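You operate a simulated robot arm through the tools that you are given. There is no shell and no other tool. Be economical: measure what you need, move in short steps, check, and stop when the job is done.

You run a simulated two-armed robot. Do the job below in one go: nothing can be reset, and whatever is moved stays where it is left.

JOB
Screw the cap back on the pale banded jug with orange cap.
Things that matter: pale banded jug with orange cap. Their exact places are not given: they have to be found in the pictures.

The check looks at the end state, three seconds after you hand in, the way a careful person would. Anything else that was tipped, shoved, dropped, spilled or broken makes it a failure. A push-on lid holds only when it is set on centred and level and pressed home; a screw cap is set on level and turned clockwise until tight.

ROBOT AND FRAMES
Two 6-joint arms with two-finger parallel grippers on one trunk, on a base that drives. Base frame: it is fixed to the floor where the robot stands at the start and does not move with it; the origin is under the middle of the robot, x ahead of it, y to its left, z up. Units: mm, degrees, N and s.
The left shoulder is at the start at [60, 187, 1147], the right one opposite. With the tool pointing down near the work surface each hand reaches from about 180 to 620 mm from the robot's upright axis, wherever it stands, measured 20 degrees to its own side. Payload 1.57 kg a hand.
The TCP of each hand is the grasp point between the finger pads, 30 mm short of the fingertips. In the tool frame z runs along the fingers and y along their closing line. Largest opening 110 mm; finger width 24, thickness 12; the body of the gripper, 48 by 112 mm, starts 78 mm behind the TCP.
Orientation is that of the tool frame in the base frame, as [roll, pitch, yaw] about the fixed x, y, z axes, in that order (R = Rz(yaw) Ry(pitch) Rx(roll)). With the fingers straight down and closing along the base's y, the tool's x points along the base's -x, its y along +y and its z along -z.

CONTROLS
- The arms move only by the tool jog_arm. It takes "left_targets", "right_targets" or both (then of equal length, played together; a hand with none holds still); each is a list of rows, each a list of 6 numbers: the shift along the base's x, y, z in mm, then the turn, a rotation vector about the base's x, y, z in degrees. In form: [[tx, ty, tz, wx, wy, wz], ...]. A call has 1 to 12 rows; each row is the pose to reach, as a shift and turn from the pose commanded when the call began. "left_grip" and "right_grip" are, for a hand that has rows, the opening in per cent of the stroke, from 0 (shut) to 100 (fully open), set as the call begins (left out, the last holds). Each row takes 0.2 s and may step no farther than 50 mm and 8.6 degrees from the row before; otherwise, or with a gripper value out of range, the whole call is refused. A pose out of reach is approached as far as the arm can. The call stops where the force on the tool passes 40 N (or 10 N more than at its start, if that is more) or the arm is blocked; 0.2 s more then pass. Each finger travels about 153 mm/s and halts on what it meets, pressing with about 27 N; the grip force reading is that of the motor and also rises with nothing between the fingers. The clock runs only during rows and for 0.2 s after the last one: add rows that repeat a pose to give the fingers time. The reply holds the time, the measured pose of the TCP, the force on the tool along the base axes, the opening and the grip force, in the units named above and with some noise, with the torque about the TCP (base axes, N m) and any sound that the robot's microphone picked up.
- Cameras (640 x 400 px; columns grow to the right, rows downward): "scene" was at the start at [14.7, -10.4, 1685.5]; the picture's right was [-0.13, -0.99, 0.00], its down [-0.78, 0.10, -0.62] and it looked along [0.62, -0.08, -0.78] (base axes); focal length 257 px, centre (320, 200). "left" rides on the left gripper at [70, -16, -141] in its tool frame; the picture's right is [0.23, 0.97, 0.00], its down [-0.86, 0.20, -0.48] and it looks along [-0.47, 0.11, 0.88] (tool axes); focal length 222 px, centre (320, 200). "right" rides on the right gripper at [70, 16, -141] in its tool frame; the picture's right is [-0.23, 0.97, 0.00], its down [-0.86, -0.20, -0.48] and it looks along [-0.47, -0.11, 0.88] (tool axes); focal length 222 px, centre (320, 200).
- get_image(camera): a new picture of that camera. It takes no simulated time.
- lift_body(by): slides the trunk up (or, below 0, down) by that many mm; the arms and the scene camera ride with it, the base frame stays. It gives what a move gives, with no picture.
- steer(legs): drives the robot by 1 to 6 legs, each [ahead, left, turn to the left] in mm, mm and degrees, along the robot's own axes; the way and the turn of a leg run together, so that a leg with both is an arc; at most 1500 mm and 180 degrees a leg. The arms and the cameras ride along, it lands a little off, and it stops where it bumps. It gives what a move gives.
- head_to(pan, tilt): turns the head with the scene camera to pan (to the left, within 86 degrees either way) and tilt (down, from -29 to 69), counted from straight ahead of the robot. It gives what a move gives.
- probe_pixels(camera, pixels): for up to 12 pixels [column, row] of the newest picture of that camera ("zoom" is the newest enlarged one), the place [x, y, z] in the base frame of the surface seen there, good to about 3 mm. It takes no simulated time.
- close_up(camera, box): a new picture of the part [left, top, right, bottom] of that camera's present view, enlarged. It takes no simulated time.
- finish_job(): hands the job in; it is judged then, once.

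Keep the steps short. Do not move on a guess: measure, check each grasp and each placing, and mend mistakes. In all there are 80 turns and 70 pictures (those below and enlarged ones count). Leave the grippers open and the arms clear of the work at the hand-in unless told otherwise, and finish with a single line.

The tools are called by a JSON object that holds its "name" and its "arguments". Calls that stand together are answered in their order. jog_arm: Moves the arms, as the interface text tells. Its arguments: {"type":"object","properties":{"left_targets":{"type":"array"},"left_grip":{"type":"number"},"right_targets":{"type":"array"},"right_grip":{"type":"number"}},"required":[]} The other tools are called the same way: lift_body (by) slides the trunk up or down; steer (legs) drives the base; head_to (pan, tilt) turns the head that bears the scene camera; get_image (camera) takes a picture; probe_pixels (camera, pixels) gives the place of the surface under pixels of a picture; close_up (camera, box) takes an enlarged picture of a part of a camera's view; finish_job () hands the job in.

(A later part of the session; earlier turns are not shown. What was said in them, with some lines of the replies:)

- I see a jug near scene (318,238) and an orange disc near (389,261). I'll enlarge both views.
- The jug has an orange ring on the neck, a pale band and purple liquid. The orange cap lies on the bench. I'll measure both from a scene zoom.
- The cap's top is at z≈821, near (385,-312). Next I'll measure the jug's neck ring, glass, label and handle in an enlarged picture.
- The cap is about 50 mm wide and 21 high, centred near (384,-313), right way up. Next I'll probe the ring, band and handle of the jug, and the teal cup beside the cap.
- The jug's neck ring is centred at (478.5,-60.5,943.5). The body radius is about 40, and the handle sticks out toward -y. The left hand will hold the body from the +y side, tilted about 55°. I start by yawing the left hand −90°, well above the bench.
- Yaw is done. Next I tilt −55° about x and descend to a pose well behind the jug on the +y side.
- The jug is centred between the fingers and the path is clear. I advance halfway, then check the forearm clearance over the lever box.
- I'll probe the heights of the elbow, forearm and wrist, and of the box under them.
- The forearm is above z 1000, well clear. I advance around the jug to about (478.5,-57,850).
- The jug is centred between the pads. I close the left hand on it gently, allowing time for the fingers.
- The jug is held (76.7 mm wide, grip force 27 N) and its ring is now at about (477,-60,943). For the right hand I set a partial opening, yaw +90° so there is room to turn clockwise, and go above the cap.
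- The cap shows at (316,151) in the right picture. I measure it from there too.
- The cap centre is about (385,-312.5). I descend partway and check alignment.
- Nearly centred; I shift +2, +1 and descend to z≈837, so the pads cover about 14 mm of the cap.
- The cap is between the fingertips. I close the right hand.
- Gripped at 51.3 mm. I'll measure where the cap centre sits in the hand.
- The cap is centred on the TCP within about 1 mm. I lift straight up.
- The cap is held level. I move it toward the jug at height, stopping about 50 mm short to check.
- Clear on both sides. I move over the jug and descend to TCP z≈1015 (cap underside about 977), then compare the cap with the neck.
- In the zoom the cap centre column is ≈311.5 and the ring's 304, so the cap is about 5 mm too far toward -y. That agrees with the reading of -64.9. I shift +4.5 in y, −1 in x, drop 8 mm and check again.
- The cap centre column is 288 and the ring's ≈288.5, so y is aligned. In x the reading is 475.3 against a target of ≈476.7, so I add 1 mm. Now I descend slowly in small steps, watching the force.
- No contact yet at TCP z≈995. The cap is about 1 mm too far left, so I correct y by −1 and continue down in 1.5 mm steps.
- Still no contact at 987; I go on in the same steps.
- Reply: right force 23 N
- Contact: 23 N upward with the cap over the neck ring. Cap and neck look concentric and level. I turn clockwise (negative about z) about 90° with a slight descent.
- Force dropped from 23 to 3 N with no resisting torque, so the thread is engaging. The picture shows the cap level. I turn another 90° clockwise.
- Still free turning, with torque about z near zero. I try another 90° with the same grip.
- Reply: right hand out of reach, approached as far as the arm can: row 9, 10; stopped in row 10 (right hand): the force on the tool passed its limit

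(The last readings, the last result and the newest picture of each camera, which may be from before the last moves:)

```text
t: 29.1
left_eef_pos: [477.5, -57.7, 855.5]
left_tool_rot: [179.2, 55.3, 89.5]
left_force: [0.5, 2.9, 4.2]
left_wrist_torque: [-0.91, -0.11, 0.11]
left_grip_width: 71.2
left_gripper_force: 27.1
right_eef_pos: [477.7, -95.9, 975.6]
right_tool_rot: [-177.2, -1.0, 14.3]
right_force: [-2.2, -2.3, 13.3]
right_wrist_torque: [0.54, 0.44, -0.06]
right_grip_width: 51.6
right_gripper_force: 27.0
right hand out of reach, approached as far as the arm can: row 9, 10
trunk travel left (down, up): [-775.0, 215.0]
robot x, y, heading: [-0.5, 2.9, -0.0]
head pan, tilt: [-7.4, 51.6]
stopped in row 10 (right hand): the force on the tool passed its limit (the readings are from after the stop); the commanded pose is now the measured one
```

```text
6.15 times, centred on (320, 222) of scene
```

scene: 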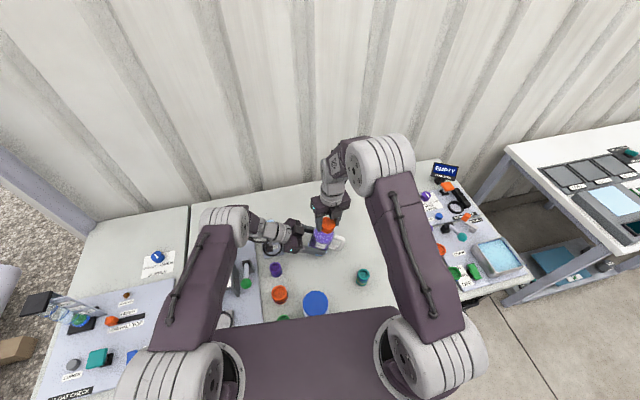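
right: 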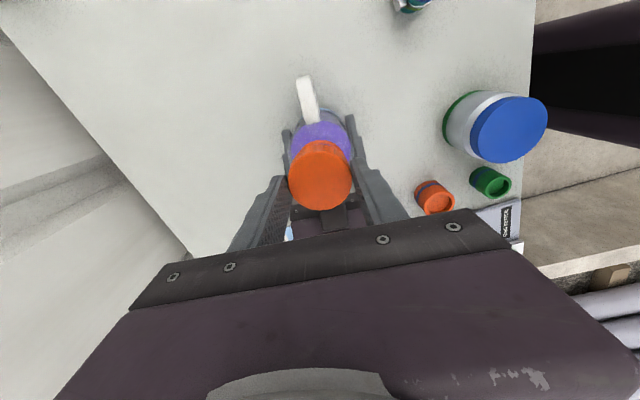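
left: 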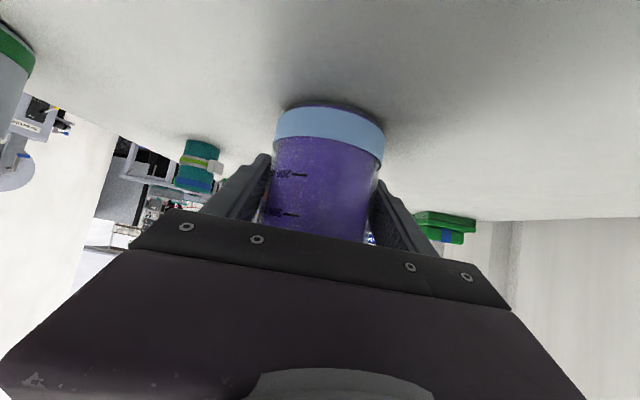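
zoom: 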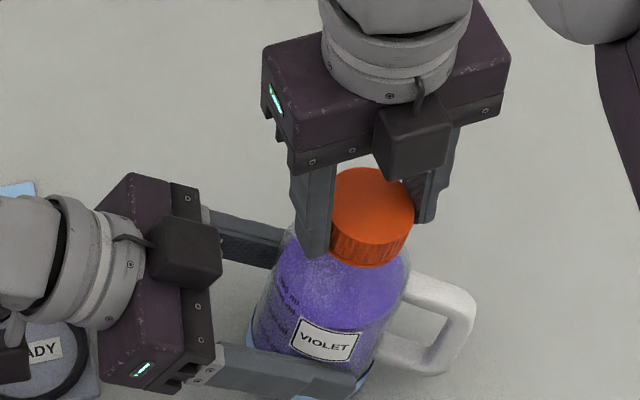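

The wrist reached its limit, and the last rows dragged the cap about 36 mm toward −y, tilting the jug in the left grip. The cap stayed on. I bring the right hand back along the same way, slowly, to set the jug upright.

{"name": "jog_arm", "arguments": {"right_targets": [[0, 5, 0.5, -0.4, 0, 2], [0, 10, 1, -0.9, 0.1, 4], [0, 15, 1.4, -1.3, 0.1, 6], [0, 20, 1.8, -1.7, 0.2, 8], [0, 25, 2.2, -2.1, 0.2, 10], [0, 30, 2.5, -2.5, 0.3, 12], [0, 36, 2.8, -2.9, 0.3, 14], [0, 36, 2.8, -2.9, 0.3, 14]]}}

{"name": "close_up", "arguments": {"camera": "scene", "box": [280, 190, 360, 255]}}

{"name": "get_image", "arguments": {"camera": "left"}}

```text
t: 30.9
left_eef_pos: [480.0, -58.0, 852.7]
left_tool_rot: [179.7, 55.1, 89.8]
left_force: [-4.9, 15.5, -1.4]
left_wrist_torque: [-0.62, -0.59, -0.02]
left_grip_width: 71.0
left_gripper_force: 27.1
right_eef_pos: [478.6, -60.3, 975.8]
right_tool_rot: [-179.7, 0.6, 28.4]
right_force: [4.4, -16.0, 0.6]
right_wrist_torque: [-1.25, -0.03, -0.02]
right_grip_width: 49.0
right_gripper_force: 27.1
trunk travel left (down, up): [-775.0, 215.0]
robot x, y, heading: [-4.2, 3.4, -0.2]
head pan, tilt: [-7.4, 51.6]
```

```text
6.15 times, centred on (320, 222) of scene
```

zoom: 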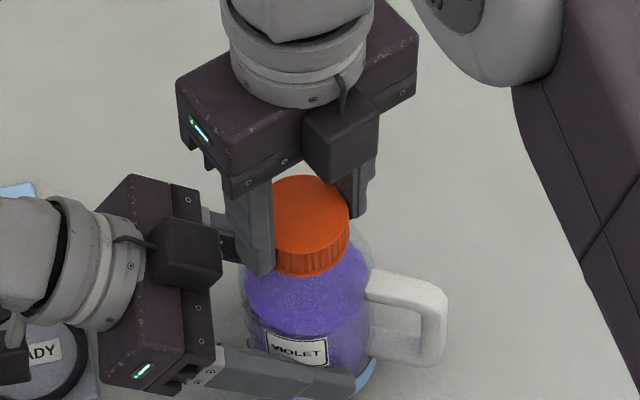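

```text
30 pictures are left
```

left: 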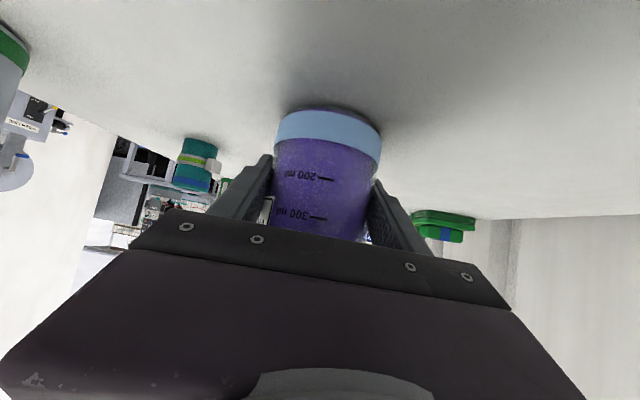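

The jug base slid about 15 mm toward −y in the left grip (width 71), and the top leans toward +y. I'll measure the base band and the cap to find the tilt.

{"name": "close_up", "arguments": {"camera": "scene", "box": [300, 212, 348, 262]}}

{"name": "probe_pixels", "arguments": {"camera": "zoom", "pixels": [[350, 300], [365, 280], [335, 325], [280, 270], [430, 165], [430, 235], [380, 150], [300, 120], [260, 100], [330, 140]]}}

```text
8.00 times, centred on (324, 237) of scene
```

zoom: 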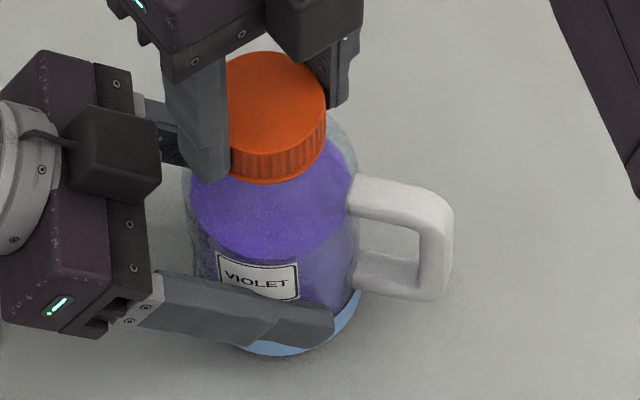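

```text
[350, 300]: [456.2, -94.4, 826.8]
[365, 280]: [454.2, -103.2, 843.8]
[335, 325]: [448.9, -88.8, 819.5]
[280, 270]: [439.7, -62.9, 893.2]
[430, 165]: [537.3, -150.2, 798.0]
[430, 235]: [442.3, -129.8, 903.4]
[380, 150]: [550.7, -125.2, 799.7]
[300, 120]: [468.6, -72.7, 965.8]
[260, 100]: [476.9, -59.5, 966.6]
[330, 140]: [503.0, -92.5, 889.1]
```

The jug has turned about 25° and shifted about 4 mm toward −y. There is 16 N of sideways load between the hands. I relieve it by moving the right hand 4 mm toward −y, then look from the right hand's camera.

{"name": "jog_arm", "arguments": {"right_targets": [[0, -1, 0, 0, 0, 0], [0, -2, 0, 0, 0, 0], [0, -3, 0, 0, 0, 0], [0, -4, 0, 0, 0, 0], [0, -4, 0, 0, 0, 0]]}}

{"name": "get_image", "arguments": {"camera": "right"}}

{"name": "close_up", "arguments": {"camera": "right", "box": [240, 80, 400, 220]}}

```text
t: 32.1
left_eef_pos: [480.4, -57.6, 853.5]
left_tool_rot: [179.6, 55.2, 89.8]
left_force: [-2.8, -10.9, -5.7]
left_wrist_torque: [0.79, -0.03, 0.0]
left_grip_width: 71.1
left_gripper_force: 26.7
right_eef_pos: [478.4, -64.2, 976.4]
right_tool_rot: [-179.6, 0.4, 28.3]
right_force: [3.3, 11.5, -0.1]
right_wrist_torque: [0.72, -0.36, -0.02]
right_grip_width: 48.8
right_gripper_force: 26.7
trunk travel left (down, up): [-775.0, 215.0]
robot x, y, heading: [-3.7, -1.6, 0.1]
head pan, tilt: [-7.4, 51.6]
```

```text
28 pictures are left
```

right: 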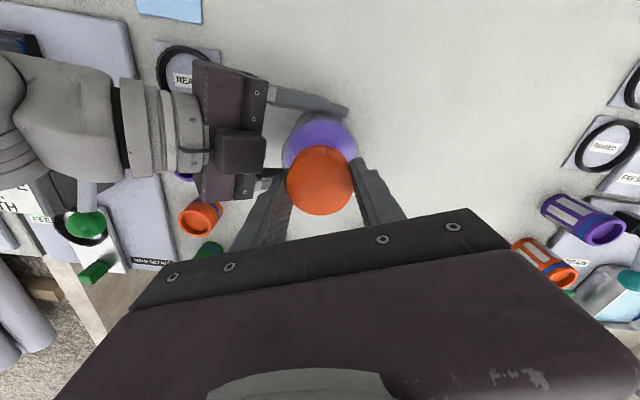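

```text
2.86 times, centred on (320, 150) of right
```

zoom: 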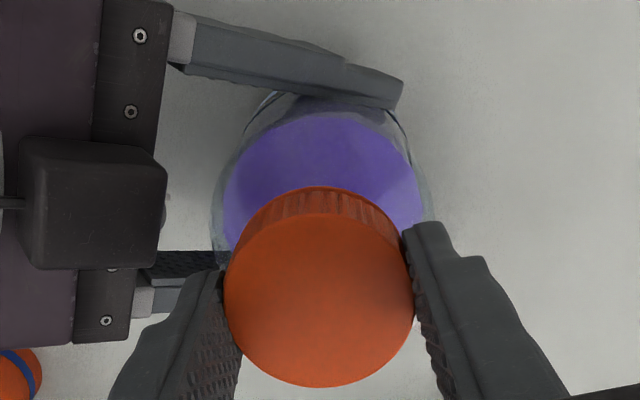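

The sideways load flipped sign, so the neutral spot is about +1.6 mm back. I go there and then open the right hand partially to let go of the cap.

{"name": "jog_arm", "arguments": {"right_targets": [[0, 0.8, 0, 0, 0, 0], [0, 1.6, 0, 0, 0, 0], [0, 1.6, 0, 0, 0, 0]]}}

{"name": "jog_arm", "arguments": {"right_targets": [[0, 0, 0, 0, 0, 0], [0, 0, 0, 0, 0, 0]], "right_grip": 62}}

{"name": "close_up", "arguments": {"camera": "scene", "box": [290, 195, 354, 265]}}

```text
t: 33.0
left_eef_pos: [479.5, -56.9, 853.0]
left_tool_rot: [179.7, 55.1, 89.8]
left_force: [-4.0, 2.7, -3.4]
left_wrist_torque: [-0.21, -0.23, -0.03]
left_grip_width: 70.9
left_gripper_force: 27.2
right_eef_pos: [478.1, -63.6, 976.3]
right_tool_rot: [-179.9, 0.6, 28.4]
right_force: [4.6, -2.5, -1.6]
right_wrist_torque: [-0.03, -0.35, -0.03]
right_grip_width: 49.0
right_gripper_force: 26.6
trunk travel left (down, up): [-775.0, 215.0]
robot x, y, heading: [-1.4, -1.0, -0.3]
head pan, tilt: [-7.4, 51.6]
```

```text
t: 33.5
left_eef_pos: [480.6, -58.0, 852.1]
left_tool_rot: [179.6, 55.2, 89.8]
left_force: [0.2, 0.4, -5.3]
left_wrist_torque: [0.05, -0.02, 0.0]
left_grip_width: 70.8
left_gripper_force: 27.7
right_eef_pos: [479.1, -62.7, 977.4]
right_tool_rot: [-179.8, 0.5, 28.4]
right_force: [-0.1, -0.5, 0.3]
right_wrist_torque: [0.02, -0.01, -0.01]
right_grip_width: 68.1
right_gripper_force: 0.0
trunk travel left (down, up): [-775.0, 215.0]
robot x, y, heading: [0.9, -1.4, -0.1]
head pan, tilt: [-7.4, 51.6]
```

```text
5.71 times, centred on (322, 230) of scene
```

zoom: 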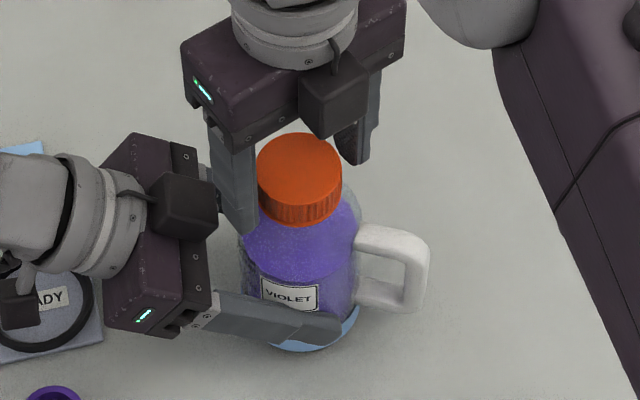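

The right hand is free and the left carries about 5 N, so the jug is partly lifted. I raise the right hand clear and turn it back counter-clockwise toward neutral at the same time, then look at the jug.

{"name": "jog_arm", "arguments": {"right_targets": [[0, 0, 20, 0, 0, 0], [0, 0, 50, 0, 0, 8], [0, -10, 80, 0, 0, 16], [0, -20, 100, 0, 0, 24], [0, -30, 110, 0, 0, 32], [0, -40, 110, 0, 0, 40], [0, -60, 110, 0, 0, 48], [0, -80, 110, 0, 0, 56], [0, -100, 110, 0, 0, 62], [0, -100, 110, 0, 0, 62]]}}

{"name": "close_up", "arguments": {"camera": "scene", "box": [300, 207, 348, 262]}}

{"name": "probe_pixels", "arguments": {"camera": "zoom", "pixels": [[280, 70], [280, 130], [240, 100], [320, 100], [280, 100], [280, 290], [360, 300], [345, 325], [280, 360], [430, 200], [430, 270]]}}

```text
t: 35.8
left_eef_pos: [479.9, -57.2, 852.6]
left_tool_rot: [179.7, 55.1, 89.8]
left_force: [-0.4, 1.3, -5.7]
left_wrist_torque: [0.08, 0.01, -0.01]
left_grip_width: 71.0
left_gripper_force: 26.8
right_eef_pos: [476.6, -161.8, 1086.9]
right_tool_rot: [-179.7, 0.5, 90.4]
right_force: [0.9, -1.0, -0.6]
right_wrist_torque: [-0.03, 0.0, -0.01]
right_grip_width: 68.0
right_gripper_force: 0.2
trunk travel left (down, up): [-775.0, 215.0]
robot x, y, heading: [1.5, 1.5, -0.0]
head pan, tilt: [-7.4, 51.6]
```

```text
7.27 times, centred on (324, 234) of scene
```

zoom: 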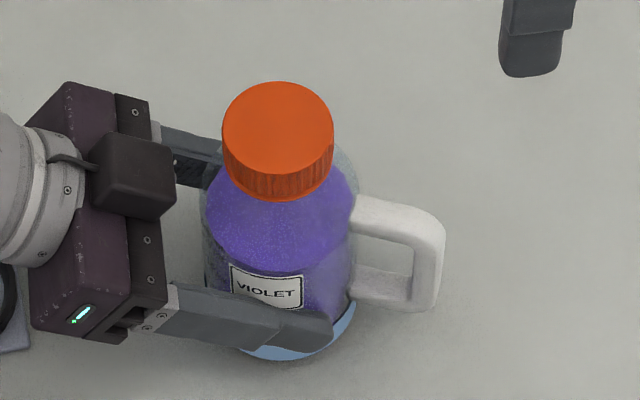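

```text
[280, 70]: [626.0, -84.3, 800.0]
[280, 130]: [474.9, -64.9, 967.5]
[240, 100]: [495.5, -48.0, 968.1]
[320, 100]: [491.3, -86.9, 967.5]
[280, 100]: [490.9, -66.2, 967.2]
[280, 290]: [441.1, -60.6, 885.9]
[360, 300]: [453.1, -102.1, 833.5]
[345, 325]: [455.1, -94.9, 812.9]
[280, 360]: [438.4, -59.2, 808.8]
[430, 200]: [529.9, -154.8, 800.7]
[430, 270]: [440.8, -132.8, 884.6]
```

The cap sits level (top at z≈967.5 at three points), so the jug is upright but hovering in the left grip (5.7 N). I lower the left hand slowly until the bench carries it.

{"name": "jog_arm", "arguments": {"left_targets": [[0, 0, -1, 0, 0, 0], [0, 0, -2, 0, 0, 0], [0, 0, -3, 0, 0, 0], [0, 0, -3, 0, 0, 0]]}}

```text
t: 36.8
left_eef_pos: [480.5, -58.0, 852.5]
left_tool_rot: [179.4, 55.2, 89.6]
left_force: [4.5, -1.6, 12.3]
left_wrist_torque: [0.27, 0.05, -0.04]
left_grip_width: 71.1
left_gripper_force: 27.1
right_eef_pos: [476.4, -160.5, 1088.0]
right_tool_rot: [-179.8, 0.6, 90.4]
right_force: [-0.7, -0.2, -0.3]
right_wrist_torque: [0.0, 0.03, 0.01]
right_grip_width: 68.1
right_gripper_force: 0.1
trunk travel left (down, up): [-775.0, 215.0]
robot x, y, heading: [1.8, 3.5, -0.0]
head pan, tilt: [-7.4, 51.6]
```

The jug is on the bench (+12 N). I ease up 2 mm and open the left hand so the jug stands free.

{"name": "jog_arm", "arguments": {"left_targets": [[0, 0, 1, 0, 0, 0], [0, 0, 2, 0, 0, 0], [0, 0, 2, 0, 0, 0]]}}

{"name": "jog_arm", "arguments": {"left_targets": [[0, 0, 0, 0, 0, 0], [0, 0, 0, 0, 0, 0], [0, 0, 0, 0, 0, 0]], "left_grip": 100}}

{"name": "close_up", "arguments": {"camera": "scene", "box": [300, 207, 348, 262]}}

{"name": "probe_pixels", "arguments": {"camera": "zoom", "pixels": [[280, 90], [240, 130], [320, 130], [280, 165], [280, 130], [280, 290], [360, 300], [280, 360], [430, 230], [430, 270]]}}

{"name": "get_image", "arguments": {"camera": "left"}}

```text
t: 37.5
left_eef_pos: [479.7, -58.6, 850.4]
left_tool_rot: [179.5, 55.1, 89.8]
left_force: [2.2, -2.4, 4.5]
left_wrist_torque: [0.08, 0.05, -0.03]
left_grip_width: 71.0
left_gripper_force: 26.9
right_eef_pos: [477.8, -160.9, 1087.2]
right_tool_rot: [-179.7, 0.5, 90.3]
right_force: [0.2, 0.1, -0.3]
right_wrist_torque: [0.01, -0.01, -0.01]
right_grip_width: 68.4
right_gripper_force: 0.1
trunk travel left (down, up): [-775.0, 215.0]
robot x, y, heading: [3.1, 3.2, 0.1]
head pan, tilt: [-7.4, 51.6]
```

```text
t: 38.4
left_eef_pos: [480.0, -58.1, 850.9]
left_tool_rot: [179.7, 55.1, 89.8]
left_force: [0.6, 0.4, -0.1]
left_wrist_torque: [0.03, -0.01, -0.01]
left_grip_width: 109.6
left_gripper_force: 0.1
right_eef_pos: [476.5, -160.7, 1087.6]
right_tool_rot: [-179.7, 0.5, 90.3]
right_force: [-0.2, -0.2, -0.1]
right_wrist_torque: [-0.02, -0.02, 0.03]
right_grip_width: 68.3
right_gripper_force: 0.1
trunk travel left (down, up): [-775.0, 215.0]
robot x, y, heading: [1.1, 1.1, -0.0]
head pan, tilt: [-7.4, 51.6]
```

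```text
7.27 times, centred on (324, 234) of scene
```

zoom: 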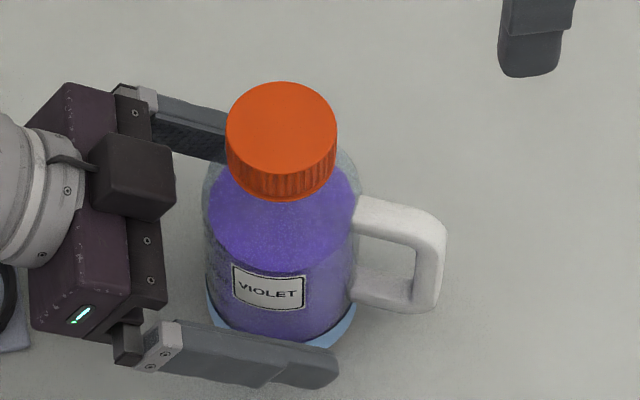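

```text
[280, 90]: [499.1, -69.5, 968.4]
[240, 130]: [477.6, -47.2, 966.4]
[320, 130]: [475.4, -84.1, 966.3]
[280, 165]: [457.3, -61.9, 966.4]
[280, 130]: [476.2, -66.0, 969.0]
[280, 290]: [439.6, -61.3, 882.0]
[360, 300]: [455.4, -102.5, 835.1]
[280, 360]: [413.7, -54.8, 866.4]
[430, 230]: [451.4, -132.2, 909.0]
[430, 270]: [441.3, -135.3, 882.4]
```

```text
23 pictures are left
```

left: 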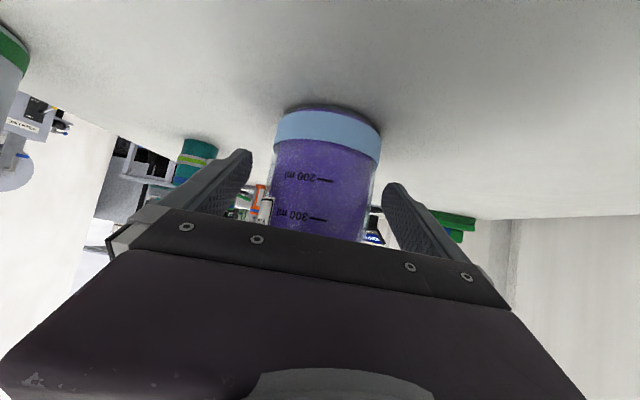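

The jug stands free and upright, cap level at about (476,-66,967), and nothing else was touched. It turned about 28° but it still needs tightening. I re-centre the left hand (−4,−5) and grip again.

{"name": "jog_arm", "arguments": {"left_targets": [[-2, -2, 0, 0, 0, 0], [-4, -5, 0, 0, 0, 0], [-4, -5, 0, 0, 0, 0]]}}

{"name": "jog_arm", "arguments": {"left_targets": [[0, 0, 0, 0, 0, 0], [0, 0, 0, 0, 0, 0], [0, 0, 0, 0, 0, 0]], "left_grip": 0}}

{"name": "jog_arm", "arguments": {"right_targets": [[0, 0, 0, 0, 0, 8.2], [0, 0, 0, 0, 0, 16.4], [0, 0, 0, 0, 0, 24.6], [0, 0, 0, 0, 0, 32.8], [0, 0, 0, 0, 0, 41], [0, 0, 0, 0, 0, 49.2], [0, 0, 0, 0, 0, 57.4], [0, 0, 0, 0, 0, 65.6], [0, 0, 0, 0, 0, 73.8], [0, 0, 0, 0, 0, 82], [0, 0, 0, 0, 0, 90]]}}

{"name": "jog_arm", "arguments": {"right_targets": [[0, 10, 0, 0, 0, 8.2], [0, 20, 0, 0, 0, 16.4], [0, 30, 0, 0, 0, 24.6], [0, 40, 0, 0, 0, 32.8], [0, 50, 0, 0, 0, 41], [0, 60, 0, 0, 0, 49.2], [0, 70, 0, 0, 0, 57.4], [0, 78, 0, 0, 0, 65.6], [0, 86, 0, 0, 0, 73.8], [0, 92, 0, 0, 0, 82], [0, 95, 0, 0, 0, 90], [0, 95, 0, 0, 0, 90]]}}

{"name": "close_up", "arguments": {"camera": "scene", "box": [290, 190, 354, 260]}}

{"name": "get_image", "arguments": {"camera": "right"}}

```text
t: 39.1
left_eef_pos: [476.1, -63.0, 852.2]
left_tool_rot: [179.6, 55.0, 89.8]
left_force: [0.2, 0.0, -0.2]
left_wrist_torque: [0.0, 0.01, 0.02]
left_grip_width: 110.0
left_gripper_force: 0.1
right_eef_pos: [475.9, -160.7, 1086.3]
right_tool_rot: [-179.7, 0.6, 90.3]
right_force: [0.2, -0.1, -1.0]
right_wrist_torque: [-0.04, -0.02, -0.01]
right_grip_width: 68.0
right_gripper_force: 0.1
trunk travel left (down, up): [-775.0, 215.0]
robot x, y, heading: [0.6, -0.3, -0.1]
head pan, tilt: [-7.4, 51.6]
```

```text
t: 40.0
left_eef_pos: [474.3, -62.6, 851.4]
left_tool_rot: [179.6, 55.1, 89.8]
left_force: [-0.9, 0.3, 0.8]
left_wrist_torque: [0.02, 0.13, 0.01]
left_grip_width: 71.2
left_gripper_force: 27.2
right_eef_pos: [476.3, -160.2, 1087.1]
right_tool_rot: [-179.8, 0.5, 90.3]
right_force: [0.3, -0.3, -0.2]
right_wrist_torque: [0.0, 0.02, 0.03]
right_grip_width: 68.4
right_gripper_force: 0.1
trunk travel left (down, up): [-775.0, 215.0]
robot x, y, heading: [2.5, 0.6, 0.2]
head pan, tilt: [-7.4, 51.6]
```

```text
t: 42.4
left_eef_pos: [476.3, -62.7, 852.0]
left_tool_rot: [179.6, 55.1, 89.6]
left_force: [-1.0, 0.1, 0.3]
left_wrist_torque: [-0.06, 0.1, 0.01]
left_grip_width: 70.8
left_gripper_force: 27.3
right_eef_pos: [479.1, -163.6, 1087.2]
right_tool_rot: [-179.7, 0.5, -179.5]
right_force: [0.9, 1.2, 0.4]
right_wrist_torque: [-0.04, -0.04, -0.02]
right_grip_width: 68.2
right_gripper_force: 0.1
trunk travel left (down, up): [-775.0, 215.0]
robot x, y, heading: [1.2, -3.6, -0.1]
head pan, tilt: [-7.4, 51.6]
```

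```text
t: 45.0
left_eef_pos: [476.5, -62.8, 851.8]
left_tool_rot: [179.5, 55.0, 89.7]
left_force: [0.3, 0.0, 1.4]
left_wrist_torque: [-0.07, 0.03, 0.0]
left_grip_width: 71.0
left_gripper_force: 26.8
right_eef_pos: [477.9, -67.6, 1085.5]
right_tool_rot: [-179.8, 0.5, -89.7]
right_force: [-0.5, -0.5, -0.9]
right_wrist_torque: [-0.01, -0.01, -0.03]
right_grip_width: 68.3
right_gripper_force: 0.1
trunk travel left (down, up): [-775.0, 215.0]
robot x, y, heading: [-0.0, 0.1, -0.1]
head pan, tilt: [-7.4, 51.6]
```

```text
5.71 times, centred on (322, 225) of scene
```

zoom: 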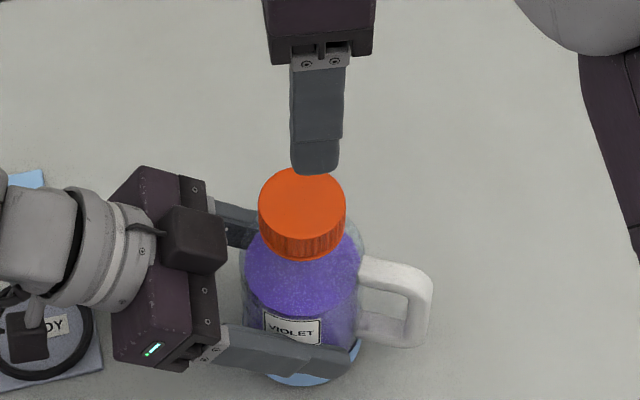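

```text
21 pictures are left
```

right: 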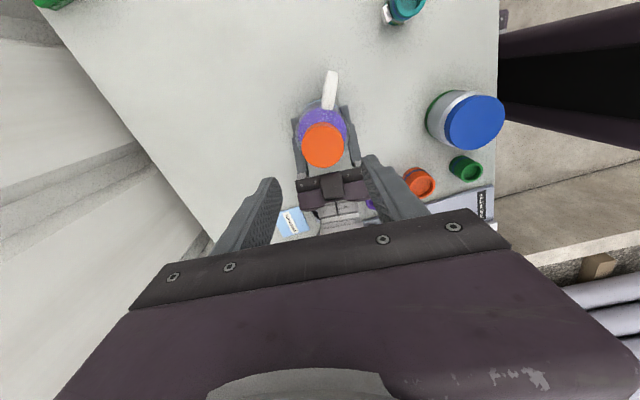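

The left hand holds the jug again. I measure the cap centre from the right camera before descending.

{"name": "probe_pixels", "arguments": {"camera": "right", "pixels": [[322, 146], [304, 146], [341, 146], [322, 128], [322, 165]]}}

{"name": "probe_pixels", "arguments": {"camera": "zoom", "pixels": [[302, 210], [265, 208], [338, 208], [302, 240], [320, 180], [285, 180]]}}

```text
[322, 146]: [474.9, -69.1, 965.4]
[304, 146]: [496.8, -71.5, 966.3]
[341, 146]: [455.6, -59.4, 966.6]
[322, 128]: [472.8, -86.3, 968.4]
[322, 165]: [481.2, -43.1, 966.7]
```

```text
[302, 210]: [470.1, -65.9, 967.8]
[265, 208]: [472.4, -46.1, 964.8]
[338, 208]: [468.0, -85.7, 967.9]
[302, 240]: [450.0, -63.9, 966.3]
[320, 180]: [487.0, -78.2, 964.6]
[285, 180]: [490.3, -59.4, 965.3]
```

The cap centre is about (474,-66) with its top at 966.5. I descend with the open fingers to TCP z≈982.

{"name": "jog_arm", "arguments": {"right_targets": [[-3, 1.5, -35, 0, 0, 0], [-3, 1.5, -70, 0, 0, 0], [-3, 1.5, -85, 0, 0, 0], [-3, 1.5, -95, 0, 0, 0], [-3, 1.5, -103, 0, 0, 0], [-3, 1.5, -103, 0, 0, 0]]}}

{"name": "close_up", "arguments": {"camera": "right", "box": [240, 100, 400, 220]}}

```text
t: 46.4
left_eef_pos: [475.5, -62.2, 852.6]
left_tool_rot: [179.5, 55.0, 89.7]
left_force: [-0.2, 0.3, 1.2]
left_wrist_torque: [-0.08, 0.06, 0.01]
left_grip_width: 70.9
left_gripper_force: 27.1
right_eef_pos: [477.4, -66.8, 983.1]
right_tool_rot: [-179.7, 0.4, -89.7]
right_force: [-0.1, 0.3, 0.1]
right_wrist_torque: [0.01, 0.01, -0.01]
right_grip_width: 68.3
right_gripper_force: 0.1
trunk travel left (down, up): [-775.0, 215.0]
robot x, y, heading: [-0.7, -0.9, -0.2]
head pan, tilt: [-7.4, 51.6]
```

```text
3.33 times, centred on (320, 160) of right
```

zoom: 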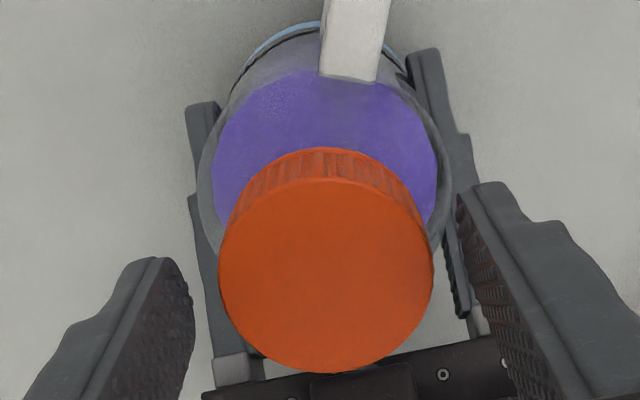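

Compared with the first grip (320.5,178), the cap is now at (321.8,183). I shift the hand (−1,+2.5) to be coaxial, then close.

{"name": "jog_arm", "arguments": {"right_targets": [[-1, 2.5, 0, 0, 0, 0], [-1, 2.5, 0, 0, 0, 0]]}}

{"name": "jog_arm", "arguments": {"right_targets": [[0, 0, 0, 0, 0, 0], [0, 0, 0, 0, 0, 0], [0, 0, 0, 0, 0, 0]], "right_grip": 0}}

{"name": "close_up", "arguments": {"camera": "right", "box": [240, 100, 400, 220]}}

```text
t: 47.0
left_eef_pos: [476.3, -62.3, 852.6]
left_tool_rot: [179.6, 55.1, 89.8]
left_force: [-0.3, 0.0, 0.8]
left_wrist_torque: [0.0, 0.11, 0.0]
left_grip_width: 70.9
left_gripper_force: 26.8
right_eef_pos: [474.6, -63.1, 982.8]
right_tool_rot: [-179.7, 0.6, -89.7]
right_force: [-0.1, -0.6, 0.1]
right_wrist_torque: [0.0, 0.01, 0.01]
right_grip_width: 68.2
right_gripper_force: 0.0
trunk travel left (down, up): [-775.0, 215.0]
robot x, y, heading: [2.1, 1.8, 0.0]
head pan, tilt: [-7.4, 51.6]
```

```text
t: 47.8
left_eef_pos: [475.2, -63.1, 851.7]
left_tool_rot: [179.6, 55.1, 89.7]
left_force: [-1.8, 0.6, 2.6]
left_wrist_torque: [0.1, -0.24, -0.02]
left_grip_width: 71.1
left_gripper_force: 26.9
right_eef_pos: [474.7, -64.5, 983.7]
right_tool_rot: [-179.7, 0.5, -89.7]
right_force: [2.3, 0.4, 0.4]
right_wrist_torque: [0.03, 0.08, 0.03]
right_grip_width: 51.3
right_gripper_force: 27.5
trunk travel left (down, up): [-775.0, 215.0]
robot x, y, heading: [1.1, -2.4, 0.0]
head pan, tilt: [-7.4, 51.6]
```

```text
3.33 times, centred on (320, 160) of right
```

zoom: 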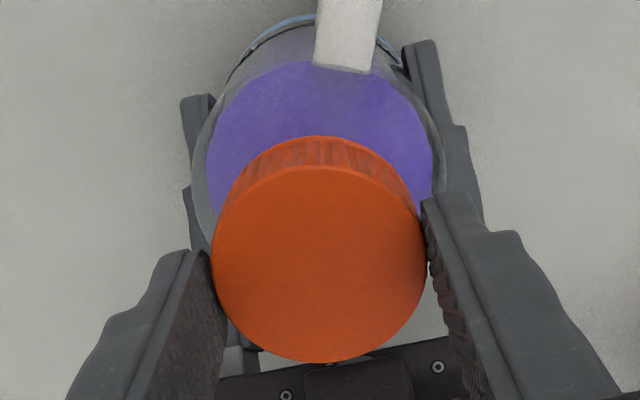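

The full 51.3 mm diameter is gripped, coaxial. I turn 90° clockwise with almost no push, reading torque and vertical force.

{"name": "jog_arm", "arguments": {"right_targets": [[0, 0, -0.5, 0, 0, -8.2], [0, 0, -0.8, 0, 0, -16.4], [0, 0, -1, 0, 0, -24.6], [0, 0, -1, 0, 0, -32.8], [0, 0, -1, 0, 0, -41], [0, 0, -1, 0, 0, -49.2], [0, 0, -1, 0, 0, -57.4], [0, 0, -1, 0, 0, -65.6], [0, 0, -1, 0, 0, -73.8], [0, 0, -1, 0, 0, -82], [0, 0, -1, 0, 0, -90]]}}

{"name": "close_up", "arguments": {"camera": "scene", "box": [300, 207, 348, 262]}}

```text
t: 50.1
left_eef_pos: [477.5, -62.8, 851.5]
left_tool_rot: [179.4, 55.1, 89.7]
left_force: [-11.8, 10.0, -8.6]
left_wrist_torque: [-0.59, -0.97, -1.06]
left_grip_width: 76.3
left_gripper_force: 27.2
right_eef_pos: [473.3, -63.9, 980.6]
right_tool_rot: [-179.7, 0.2, -179.6]
right_force: [11.0, -8.4, 9.2]
right_wrist_torque: [-0.4, -0.3, 0.95]
right_grip_width: 49.4
right_gripper_force: 27.1
trunk travel left (down, up): [-775.0, 215.0]
robot x, y, heading: [-1.0, 1.3, 0.1]
head pan, tilt: [-7.4, 51.6]
```

```text
7.27 times, centred on (324, 234) of scene
```

zoom: 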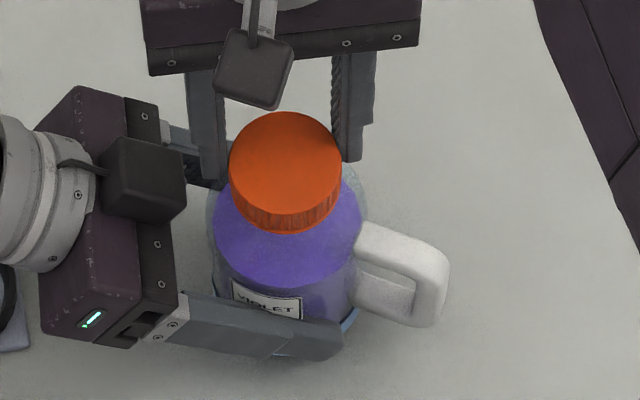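

The torque is now 0.95 N·m (−1.06 on the left hand), so the cap is tightening against the jug. I'll probe the cap's height and level before going on.

{"name": "probe_pixels", "arguments": {"camera": "zoom", "pixels": [[286, 165], [286, 120], [240, 165], [330, 165], [286, 205], [270, 300], [350, 330], [435, 260], [435, 300], [300, 355]]}}

{"name": "get_image", "arguments": {"camera": "left"}}

```text
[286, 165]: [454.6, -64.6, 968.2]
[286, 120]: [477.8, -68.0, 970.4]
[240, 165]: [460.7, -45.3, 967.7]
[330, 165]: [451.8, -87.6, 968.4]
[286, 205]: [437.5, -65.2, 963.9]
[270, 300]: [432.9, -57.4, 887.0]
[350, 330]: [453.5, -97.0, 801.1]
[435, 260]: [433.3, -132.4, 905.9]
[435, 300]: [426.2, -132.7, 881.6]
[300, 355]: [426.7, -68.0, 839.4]
```

```text
17 pictures are left
```

left: 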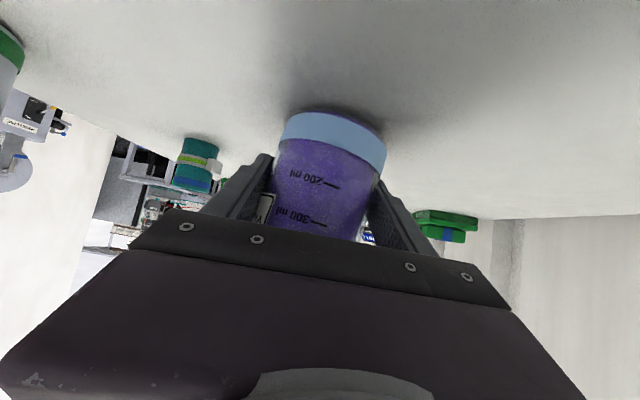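

The cap slipped along the pads and the jug leaned about 8° toward the robot, because a tight cap resisted the turn off-axis. I open the right hand, rise, and let the jug settle.

{"name": "jog_arm", "arguments": {"right_targets": [[0, 0, 0, 0, 0, 4], [0, 0, 0, 0, 0, 6], [0, 0, 0, 0, 0, 6]]}}

{"name": "jog_arm", "arguments": {"right_targets": [[0, 0, 0, 0, 0, 0], [0, 0, 0, 0, 0, 0], [0, 0, 15, 0, 0, 0], [0, 0, 35, 0, 0, 0], [0, 0, 60, 0, 0, 0], [0, 0, 60, 0, 0, 0]], "right_grip": 66}}

{"name": "close_up", "arguments": {"camera": "scene", "box": [300, 207, 348, 262]}}

{"name": "probe_pixels", "arguments": {"camera": "zoom", "pixels": [[286, 120], [286, 150], [250, 150], [320, 150], [286, 180], [270, 300]]}}

```text
t: 51.0
left_eef_pos: [476.8, -62.0, 853.1]
left_tool_rot: [179.6, 55.2, 89.9]
left_force: [0.8, -2.3, -5.9]
left_wrist_torque: [0.48, -0.57, 0.06]
left_grip_width: 76.2
left_gripper_force: 27.4
right_eef_pos: [473.5, -63.3, 981.6]
right_tool_rot: [-179.8, 0.3, -173.7]
right_force: [-0.2, 2.6, 1.6]
right_wrist_torque: [-0.03, 0.58, -0.04]
right_grip_width: 49.2
right_gripper_force: 26.8
trunk travel left (down, up): [-775.0, 215.0]
robot x, y, heading: [-1.0, -0.4, 0.0]
head pan, tilt: [-7.4, 51.6]
```

```text
t: 52.4
left_eef_pos: [475.9, -63.1, 852.6]
left_tool_rot: [179.7, 55.2, 89.7]
left_force: [-0.2, 0.4, -0.3]
left_wrist_torque: [0.16, 0.0, 0.01]
left_grip_width: 71.1
left_gripper_force: 26.9
right_eef_pos: [473.5, -65.2, 1044.9]
right_tool_rot: [-179.6, 0.6, -173.7]
right_force: [0.4, 0.1, -0.8]
right_wrist_torque: [0.01, 0.02, 0.02]
right_grip_width: 72.5
right_gripper_force: 0.1
trunk travel left (down, up): [-775.0, 215.0]
robot x, y, heading: [2.6, 1.1, 0.1]
head pan, tilt: [-7.4, 51.6]
```

```text
7.27 times, centred on (324, 234) of scene
```

zoom: 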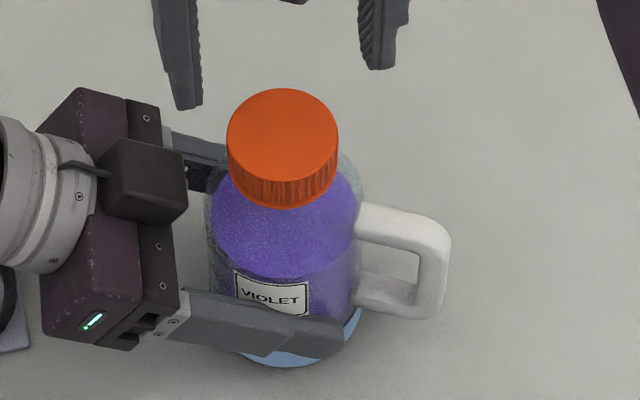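

```text
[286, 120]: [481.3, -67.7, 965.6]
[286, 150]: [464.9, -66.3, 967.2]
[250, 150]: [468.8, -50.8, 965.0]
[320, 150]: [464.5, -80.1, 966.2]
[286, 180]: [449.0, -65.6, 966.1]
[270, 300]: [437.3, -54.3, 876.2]
```

The jug has settled level (cap top ≈966 all round) at about (472.5,-66). I'll regrip at the present yaw and test the tightness with a small, centred turn.

{"name": "jog_arm", "arguments": {"right_targets": [[-1, -0.5, -30, 0, 0, 0], [-1, -0.5, -50, 0, 0, 0], [-1, -0.5, -63, 0, 0, 0], [-1, -0.5, -63, 0, 0, 0]]}}

{"name": "close_up", "arguments": {"camera": "right", "box": [240, 100, 400, 220]}}

```text
t: 53.4
left_eef_pos: [475.5, -63.8, 851.9]
left_tool_rot: [179.5, 55.0, 89.8]
left_force: [-1.2, 0.2, -0.8]
left_wrist_torque: [0.19, 0.09, 0.05]
left_grip_width: 71.1
left_gripper_force: 26.9
right_eef_pos: [475.0, -64.3, 980.6]
right_tool_rot: [-179.8, 0.5, -173.7]
right_force: [-0.5, 0.2, 0.2]
right_wrist_torque: [0.0, 0.02, -0.03]
right_grip_width: 72.7
right_gripper_force: 0.1
trunk travel left (down, up): [-775.0, 215.0]
robot x, y, heading: [0.5, 2.6, -0.0]
head pan, tilt: [-7.4, 51.6]
```

```text
3.33 times, centred on (320, 160) of right
```

zoom: 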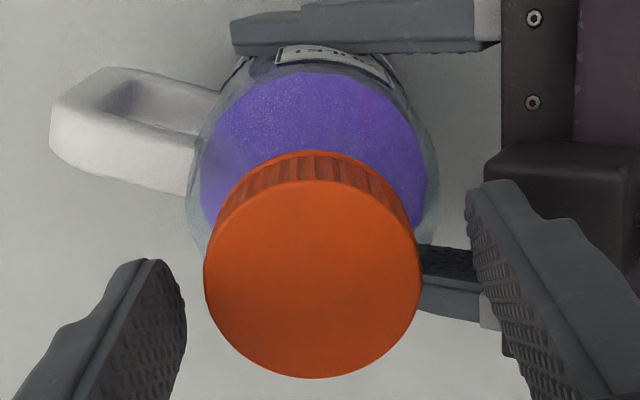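

The cap is offset about +2 in x and −1.5 in y from the hand centre. I correct that and close.

{"name": "jog_arm", "arguments": {"right_targets": [[2, -1.5, 1, 0, 0, 0], [2, -1.5, 1, 0, 0, 0]]}}

{"name": "jog_arm", "arguments": {"right_targets": [[0, 0, 0, 0, 0, 0], [0, 0, 0, 0, 0, 0], [0, 0, 0, 0, 0, 0]], "right_grip": 0}}

{"name": "jog_arm", "arguments": {"right_targets": [[0, 0, 0, 0, 0, -4], [0, 0, 0, 0, 0, -8], [0, 0, 0, 0, 0, -12]]}}

```text
t: 54.0
left_eef_pos: [476.3, -62.8, 851.9]
left_tool_rot: [179.6, 55.1, 89.8]
left_force: [-0.5, -0.2, -0.6]
left_wrist_torque: [0.14, 0.08, 0.04]
left_grip_width: 71.0
left_gripper_force: 26.9
right_eef_pos: [476.7, -64.9, 981.7]
right_tool_rot: [-179.8, 0.5, -173.7]
right_force: [0.8, 0.1, 0.3]
right_wrist_torque: [0.01, -0.01, -0.01]
right_grip_width: 72.6
right_gripper_force: 0.1
trunk travel left (down, up): [-775.0, 215.0]
robot x, y, heading: [1.5, -0.2, 0.1]
head pan, tilt: [-7.4, 51.6]
```

```text
t: 54.8
left_eef_pos: [476.8, -63.3, 852.4]
left_tool_rot: [179.6, 55.1, 89.8]
left_force: [0.2, -3.6, -1.6]
left_wrist_torque: [0.59, 0.13, -0.01]
left_grip_width: 70.8
left_gripper_force: 27.4
right_eef_pos: [476.7, -65.6, 981.5]
right_tool_rot: [-179.9, 0.5, -173.8]
right_force: [0.0, 3.6, 0.1]
right_wrist_torque: [-0.01, 0.02, -0.02]
right_grip_width: 50.9
right_gripper_force: 26.5
trunk travel left (down, up): [-775.0, 215.0]
robot x, y, heading: [0.4, -2.9, 0.5]
head pan, tilt: [-7.4, 51.6]
```

```text
t: 55.5
left_eef_pos: [475.7, -63.1, 851.9]
left_tool_rot: [179.6, 55.2, 89.8]
left_force: [-0.9, 3.1, -0.4]
left_wrist_torque: [-0.23, -0.07, -0.73]
left_grip_width: 71.0
left_gripper_force: 27.2
right_eef_pos: [477.3, -66.2, 980.2]
right_tool_rot: [-179.8, 0.5, 174.3]
right_force: [2.1, -5.1, 1.4]
right_wrist_torque: [-0.39, -0.14, 0.77]
right_grip_width: 51.6
right_gripper_force: 27.0
trunk travel left (down, up): [-775.0, 215.0]
robot x, y, heading: [-1.6, 2.0, -0.2]
head pan, tilt: [-7.4, 51.6]
```

With a centred grip, 12° of turn already gives 0.77 N·m, matched by −0.73 on the left hand, so the cap is tight. I add 6° more to firm it.

{"name": "jog_arm", "arguments": {"right_targets": [[0, 0, 0, 0, 0, -3], [0, 0, 0, 0, 0, -6], [0, 0, 0, 0, 0, -6]]}}

{"name": "close_up", "arguments": {"camera": "scene", "box": [300, 207, 348, 262]}}

```text
t: 56.4
left_eef_pos: [475.5, -64.1, 852.5]
left_tool_rot: [179.6, 55.1, 89.7]
left_force: [-2.0, 6.2, -0.1]
left_wrist_torque: [-0.41, -0.12, -0.45]
left_grip_width: 70.8
left_gripper_force: 26.8
right_eef_pos: [475.9, -65.3, 980.3]
right_tool_rot: [-179.8, 0.4, 168.3]
right_force: [2.9, -7.1, 2.0]
right_wrist_torque: [-0.45, -0.13, 0.41]
right_grip_width: 51.1
right_gripper_force: 27.2
trunk travel left (down, up): [-775.0, 215.0]
robot x, y, heading: [0.8, 1.8, 0.1]
head pan, tilt: [-7.4, 51.6]
```

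```text
7.27 times, centred on (324, 234) of scene
```

zoom: 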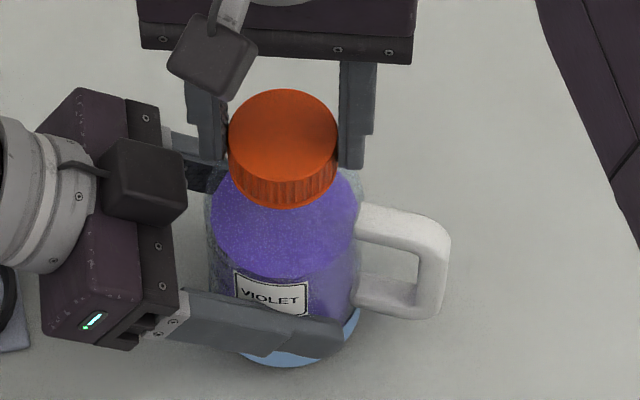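

The fingers now slip on the cap: it turns no further, and the jug stays upright. I open the right hand and rise clear.

{"name": "jog_arm", "arguments": {"right_targets": [[0, 0, 0, 0, 0, 0], [0, 0, 0, 0, 0, 0], [0, 0, 15, 0, 0, 0], [0, 0, 50, 0, 0, 0], [0, 0, 95, 0, 0, 0], [0, -40, 120, 0, 0, 0], [0, -85, 120, 0, 0, 0], [0, -130, 120, 0, 0, 0], [0, -175, 120, 0, 0, 0], [0, -175, 120, 0, 0, 0]], "right_grip": 66}}

{"name": "jog_arm", "arguments": {"left_targets": [[0, 0, 0, 0, 0, 0], [0, 0, 0, 0, 0, 0], [0, 0, 0, 0, 0, 0]], "left_grip": 100}}

{"name": "close_up", "arguments": {"camera": "scene", "box": [300, 207, 348, 262]}}

{"name": "get_image", "arguments": {"camera": "left"}}

```text
t: 58.5
left_eef_pos: [476.0, -62.5, 852.0]
left_tool_rot: [179.6, 55.2, 89.9]
left_force: [-0.6, -1.9, -1.0]
left_wrist_torque: [0.09, 0.04, 0.05]
left_grip_width: 71.2
left_gripper_force: 26.9
right_eef_pos: [473.2, -239.8, 1099.2]
right_tool_rot: [-179.7, 0.6, 168.4]
right_force: [-0.7, -0.5, 0.6]
right_wrist_torque: [0.01, 0.02, -0.02]
right_grip_width: 72.8
right_gripper_force: 0.1
trunk travel left (down, up): [-775.0, 215.0]
robot x, y, heading: [0.1, -0.3, -0.3]
head pan, tilt: [-7.4, 51.6]
```

```text
t: 59.4
left_eef_pos: [476.4, -62.7, 851.8]
left_tool_rot: [179.6, 55.0, 89.8]
left_force: [-0.4, -0.5, -0.2]
left_wrist_torque: [0.02, 0.0, 0.0]
left_grip_width: 110.3
left_gripper_force: 0.0
right_eef_pos: [472.7, -238.4, 1099.2]
right_tool_rot: [-179.8, 0.5, 168.3]
right_force: [-0.3, -0.5, 0.8]
right_wrist_torque: [0.03, -0.05, -0.01]
right_grip_width: 72.6
right_gripper_force: 0.0
trunk travel left (down, up): [-775.0, 215.0]
robot x, y, heading: [1.2, 1.8, -0.1]
head pan, tilt: [-7.4, 51.6]
```

```text
7.27 times, centred on (324, 234) of scene
```

zoom: 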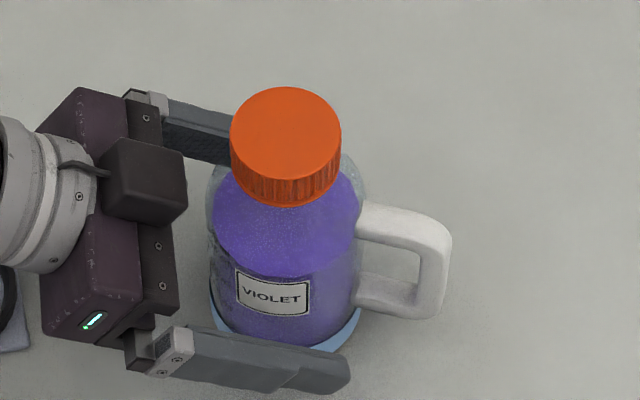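

```text
12 pictures are left
```

left: 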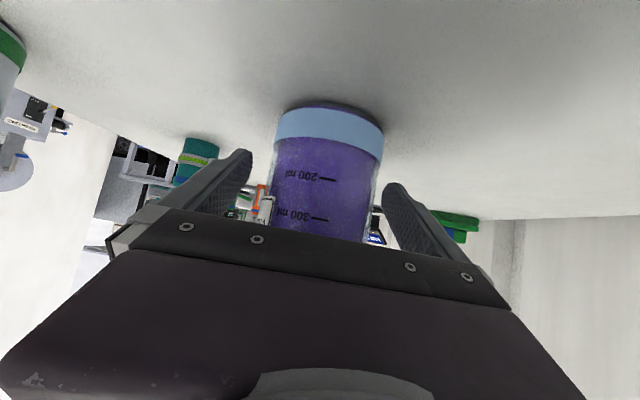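

The jug stands free and upright. I back the left hand out along its approach line and look at the neck from the side.

{"name": "jog_arm", "arguments": {"left_targets": [[0, 27, 19, 0, 0, 0], [0, 54, 38, 0, 0, 0], [0, 85, 59, 0, 0, 0], [0, 120, 83, 0, 0, 0], [0, 160, 110, 0, 0, 0], [0, 160, 110, 0, 0, 0]]}}

{"name": "close_up", "arguments": {"camera": "left", "box": [250, 70, 390, 210]}}

{"name": "close_up", "arguments": {"camera": "scene", "box": [304, 210, 340, 240]}}

{"name": "probe_pixels", "arguments": {"camera": "zoom", "pixels": [[260, 60], [260, 110], [200, 110], [320, 110], [260, 160], [260, 215]]}}

```text
t: 60.8
left_eef_pos: [475.8, 97.0, 960.3]
left_tool_rot: [179.7, 55.1, 89.8]
left_force: [0.4, -1.4, 0.4]
left_wrist_torque: [0.02, -0.03, 0.06]
left_grip_width: 110.1
left_gripper_force: 0.0
right_eef_pos: [473.4, -239.5, 1099.1]
right_tool_rot: [-179.8, 0.4, 168.3]
right_force: [-0.8, 0.1, 1.0]
right_wrist_torque: [0.01, 0.06, 0.0]
right_grip_width: 72.8
right_gripper_force: 0.0
trunk travel left (down, up): [-775.0, 215.0]
robot x, y, heading: [1.8, 2.4, -0.1]
head pan, tilt: [-7.4, 51.6]
```

```text
2.86 times, centred on (320, 140) of left
```

zoom: 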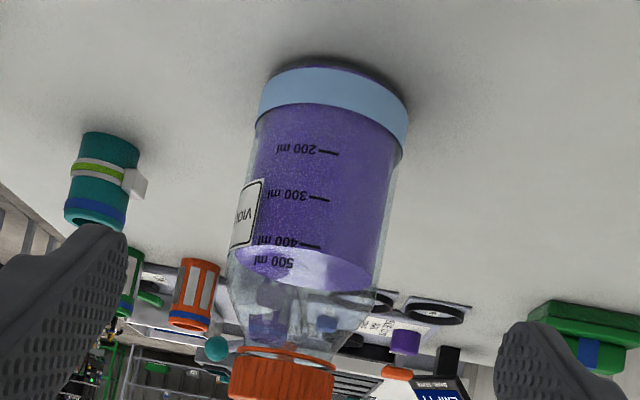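

```text
13.33 times, centred on (322, 225) of scene
```

zoom: 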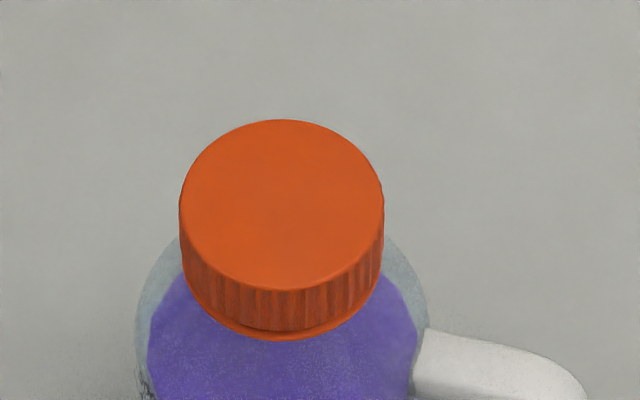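

```text
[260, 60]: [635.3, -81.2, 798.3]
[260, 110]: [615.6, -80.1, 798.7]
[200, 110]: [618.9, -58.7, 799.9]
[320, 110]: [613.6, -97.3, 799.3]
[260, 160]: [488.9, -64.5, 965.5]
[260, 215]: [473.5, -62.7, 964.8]
```

The cap sits just above the neck's collar ring. I enlarge the left view to check that the gap is even.

{"name": "close_up", "arguments": {"camera": "left", "box": [320, 175, 380, 212]}}

{"name": "close_up", "arguments": {"camera": "left", "box": [290, 175, 350, 213]}}

```text
10.67 times, centred on (350, 194) of left
```

zoom: 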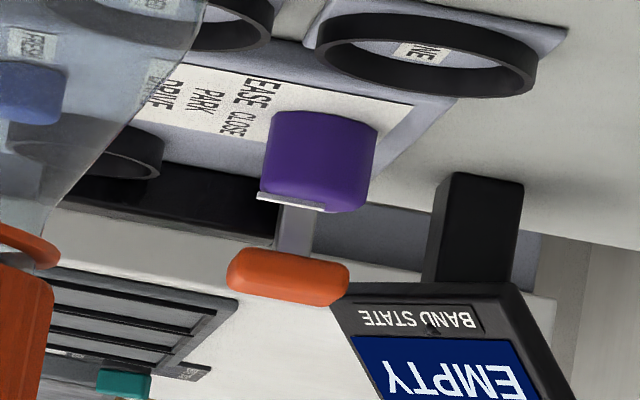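

```text
10.53 times, centred on (320, 194) of left
```

zoom: 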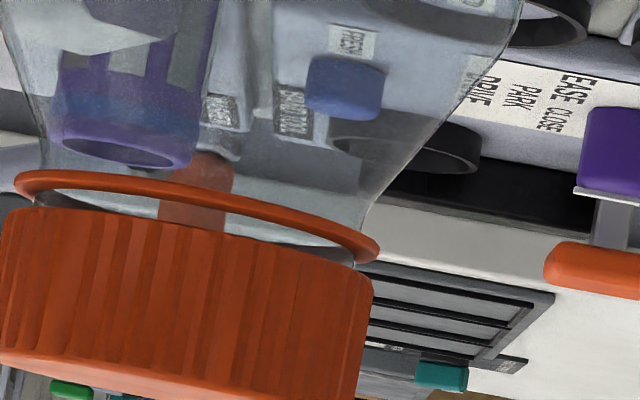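

The gap to the collar is even all round at about 2 mm, so the cap is level and not cross-threaded. Both hands also saw the resisting torque. I lift the left arm clear, open the right hand fully, and take a last overview.

{"name": "jog_arm", "arguments": {"left_targets": [[0, 15, 40, 0, 0, 0], [0, 30, 80, 0, 0, 0], [0, 40, 120, 0, 0, 0], [0, 40, 120, 0, 0, 0]], "right_targets": [[0, -20, 20, 0, 0, 0], [0, -40, 40, 0, 0, 0], [0, -60, 60, 0, 0, 0], [0, -60, 60, 0, 0, 0]], "right_grip": 100}}

{"name": "get_image", "arguments": {"camera": "scene"}}

{"name": "close_up", "arguments": {"camera": "scene", "box": [230, 190, 430, 320]}}

```text
t: 61.8
left_eef_pos: [472.0, 136.3, 1081.6]
left_tool_rot: [179.6, 55.1, 89.8]
left_force: [0.0, -0.2, 0.7]
left_wrist_torque: [0.02, 0.01, 0.0]
left_grip_width: 110.1
left_gripper_force: 0.1
right_eef_pos: [474.4, -299.2, 1162.7]
right_tool_rot: [-179.7, 0.5, 168.3]
right_force: [-0.1, -0.4, 0.3]
right_wrist_torque: [-0.02, 0.01, -0.03]
right_grip_width: 110.3
right_gripper_force: 0.1
trunk travel left (down, up): [-775.0, 215.0]
robot x, y, heading: [2.4, -1.1, -0.1]
head pan, tilt: [-7.4, 51.6]
```

```text
7 pictures are left
```

scene: 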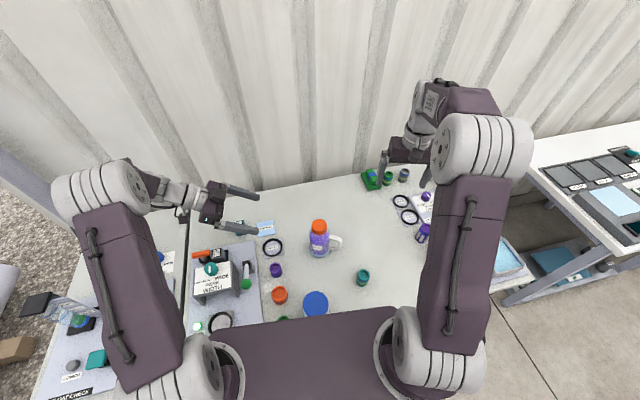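

```text
3.08 times, centred on (330, 255) of scene
```

zoom: 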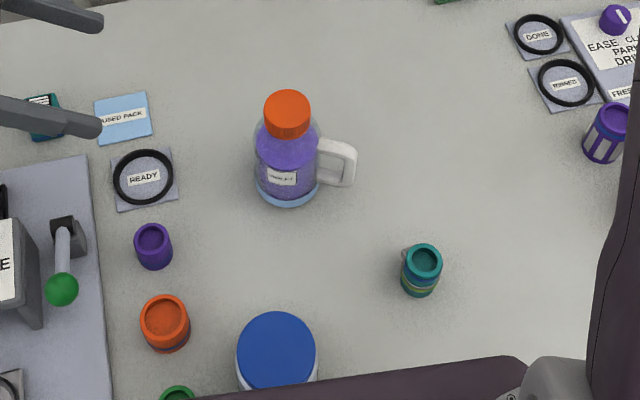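

The jug is upright with its cap on level and tight, there is no spill, and everything else is where it was. Both arms are clear with grippers open, so I hand in.

{"name": "finish_job", "arguments": {}}

```text
The job is handed in.
```

The orange cap is screwed onto the jug, level and turned clockwise until it would go no further; while tightening, the jug tipped about 8° twice, turned about 28° and shifted a few millimetres, but now stands upright with no spill seen.
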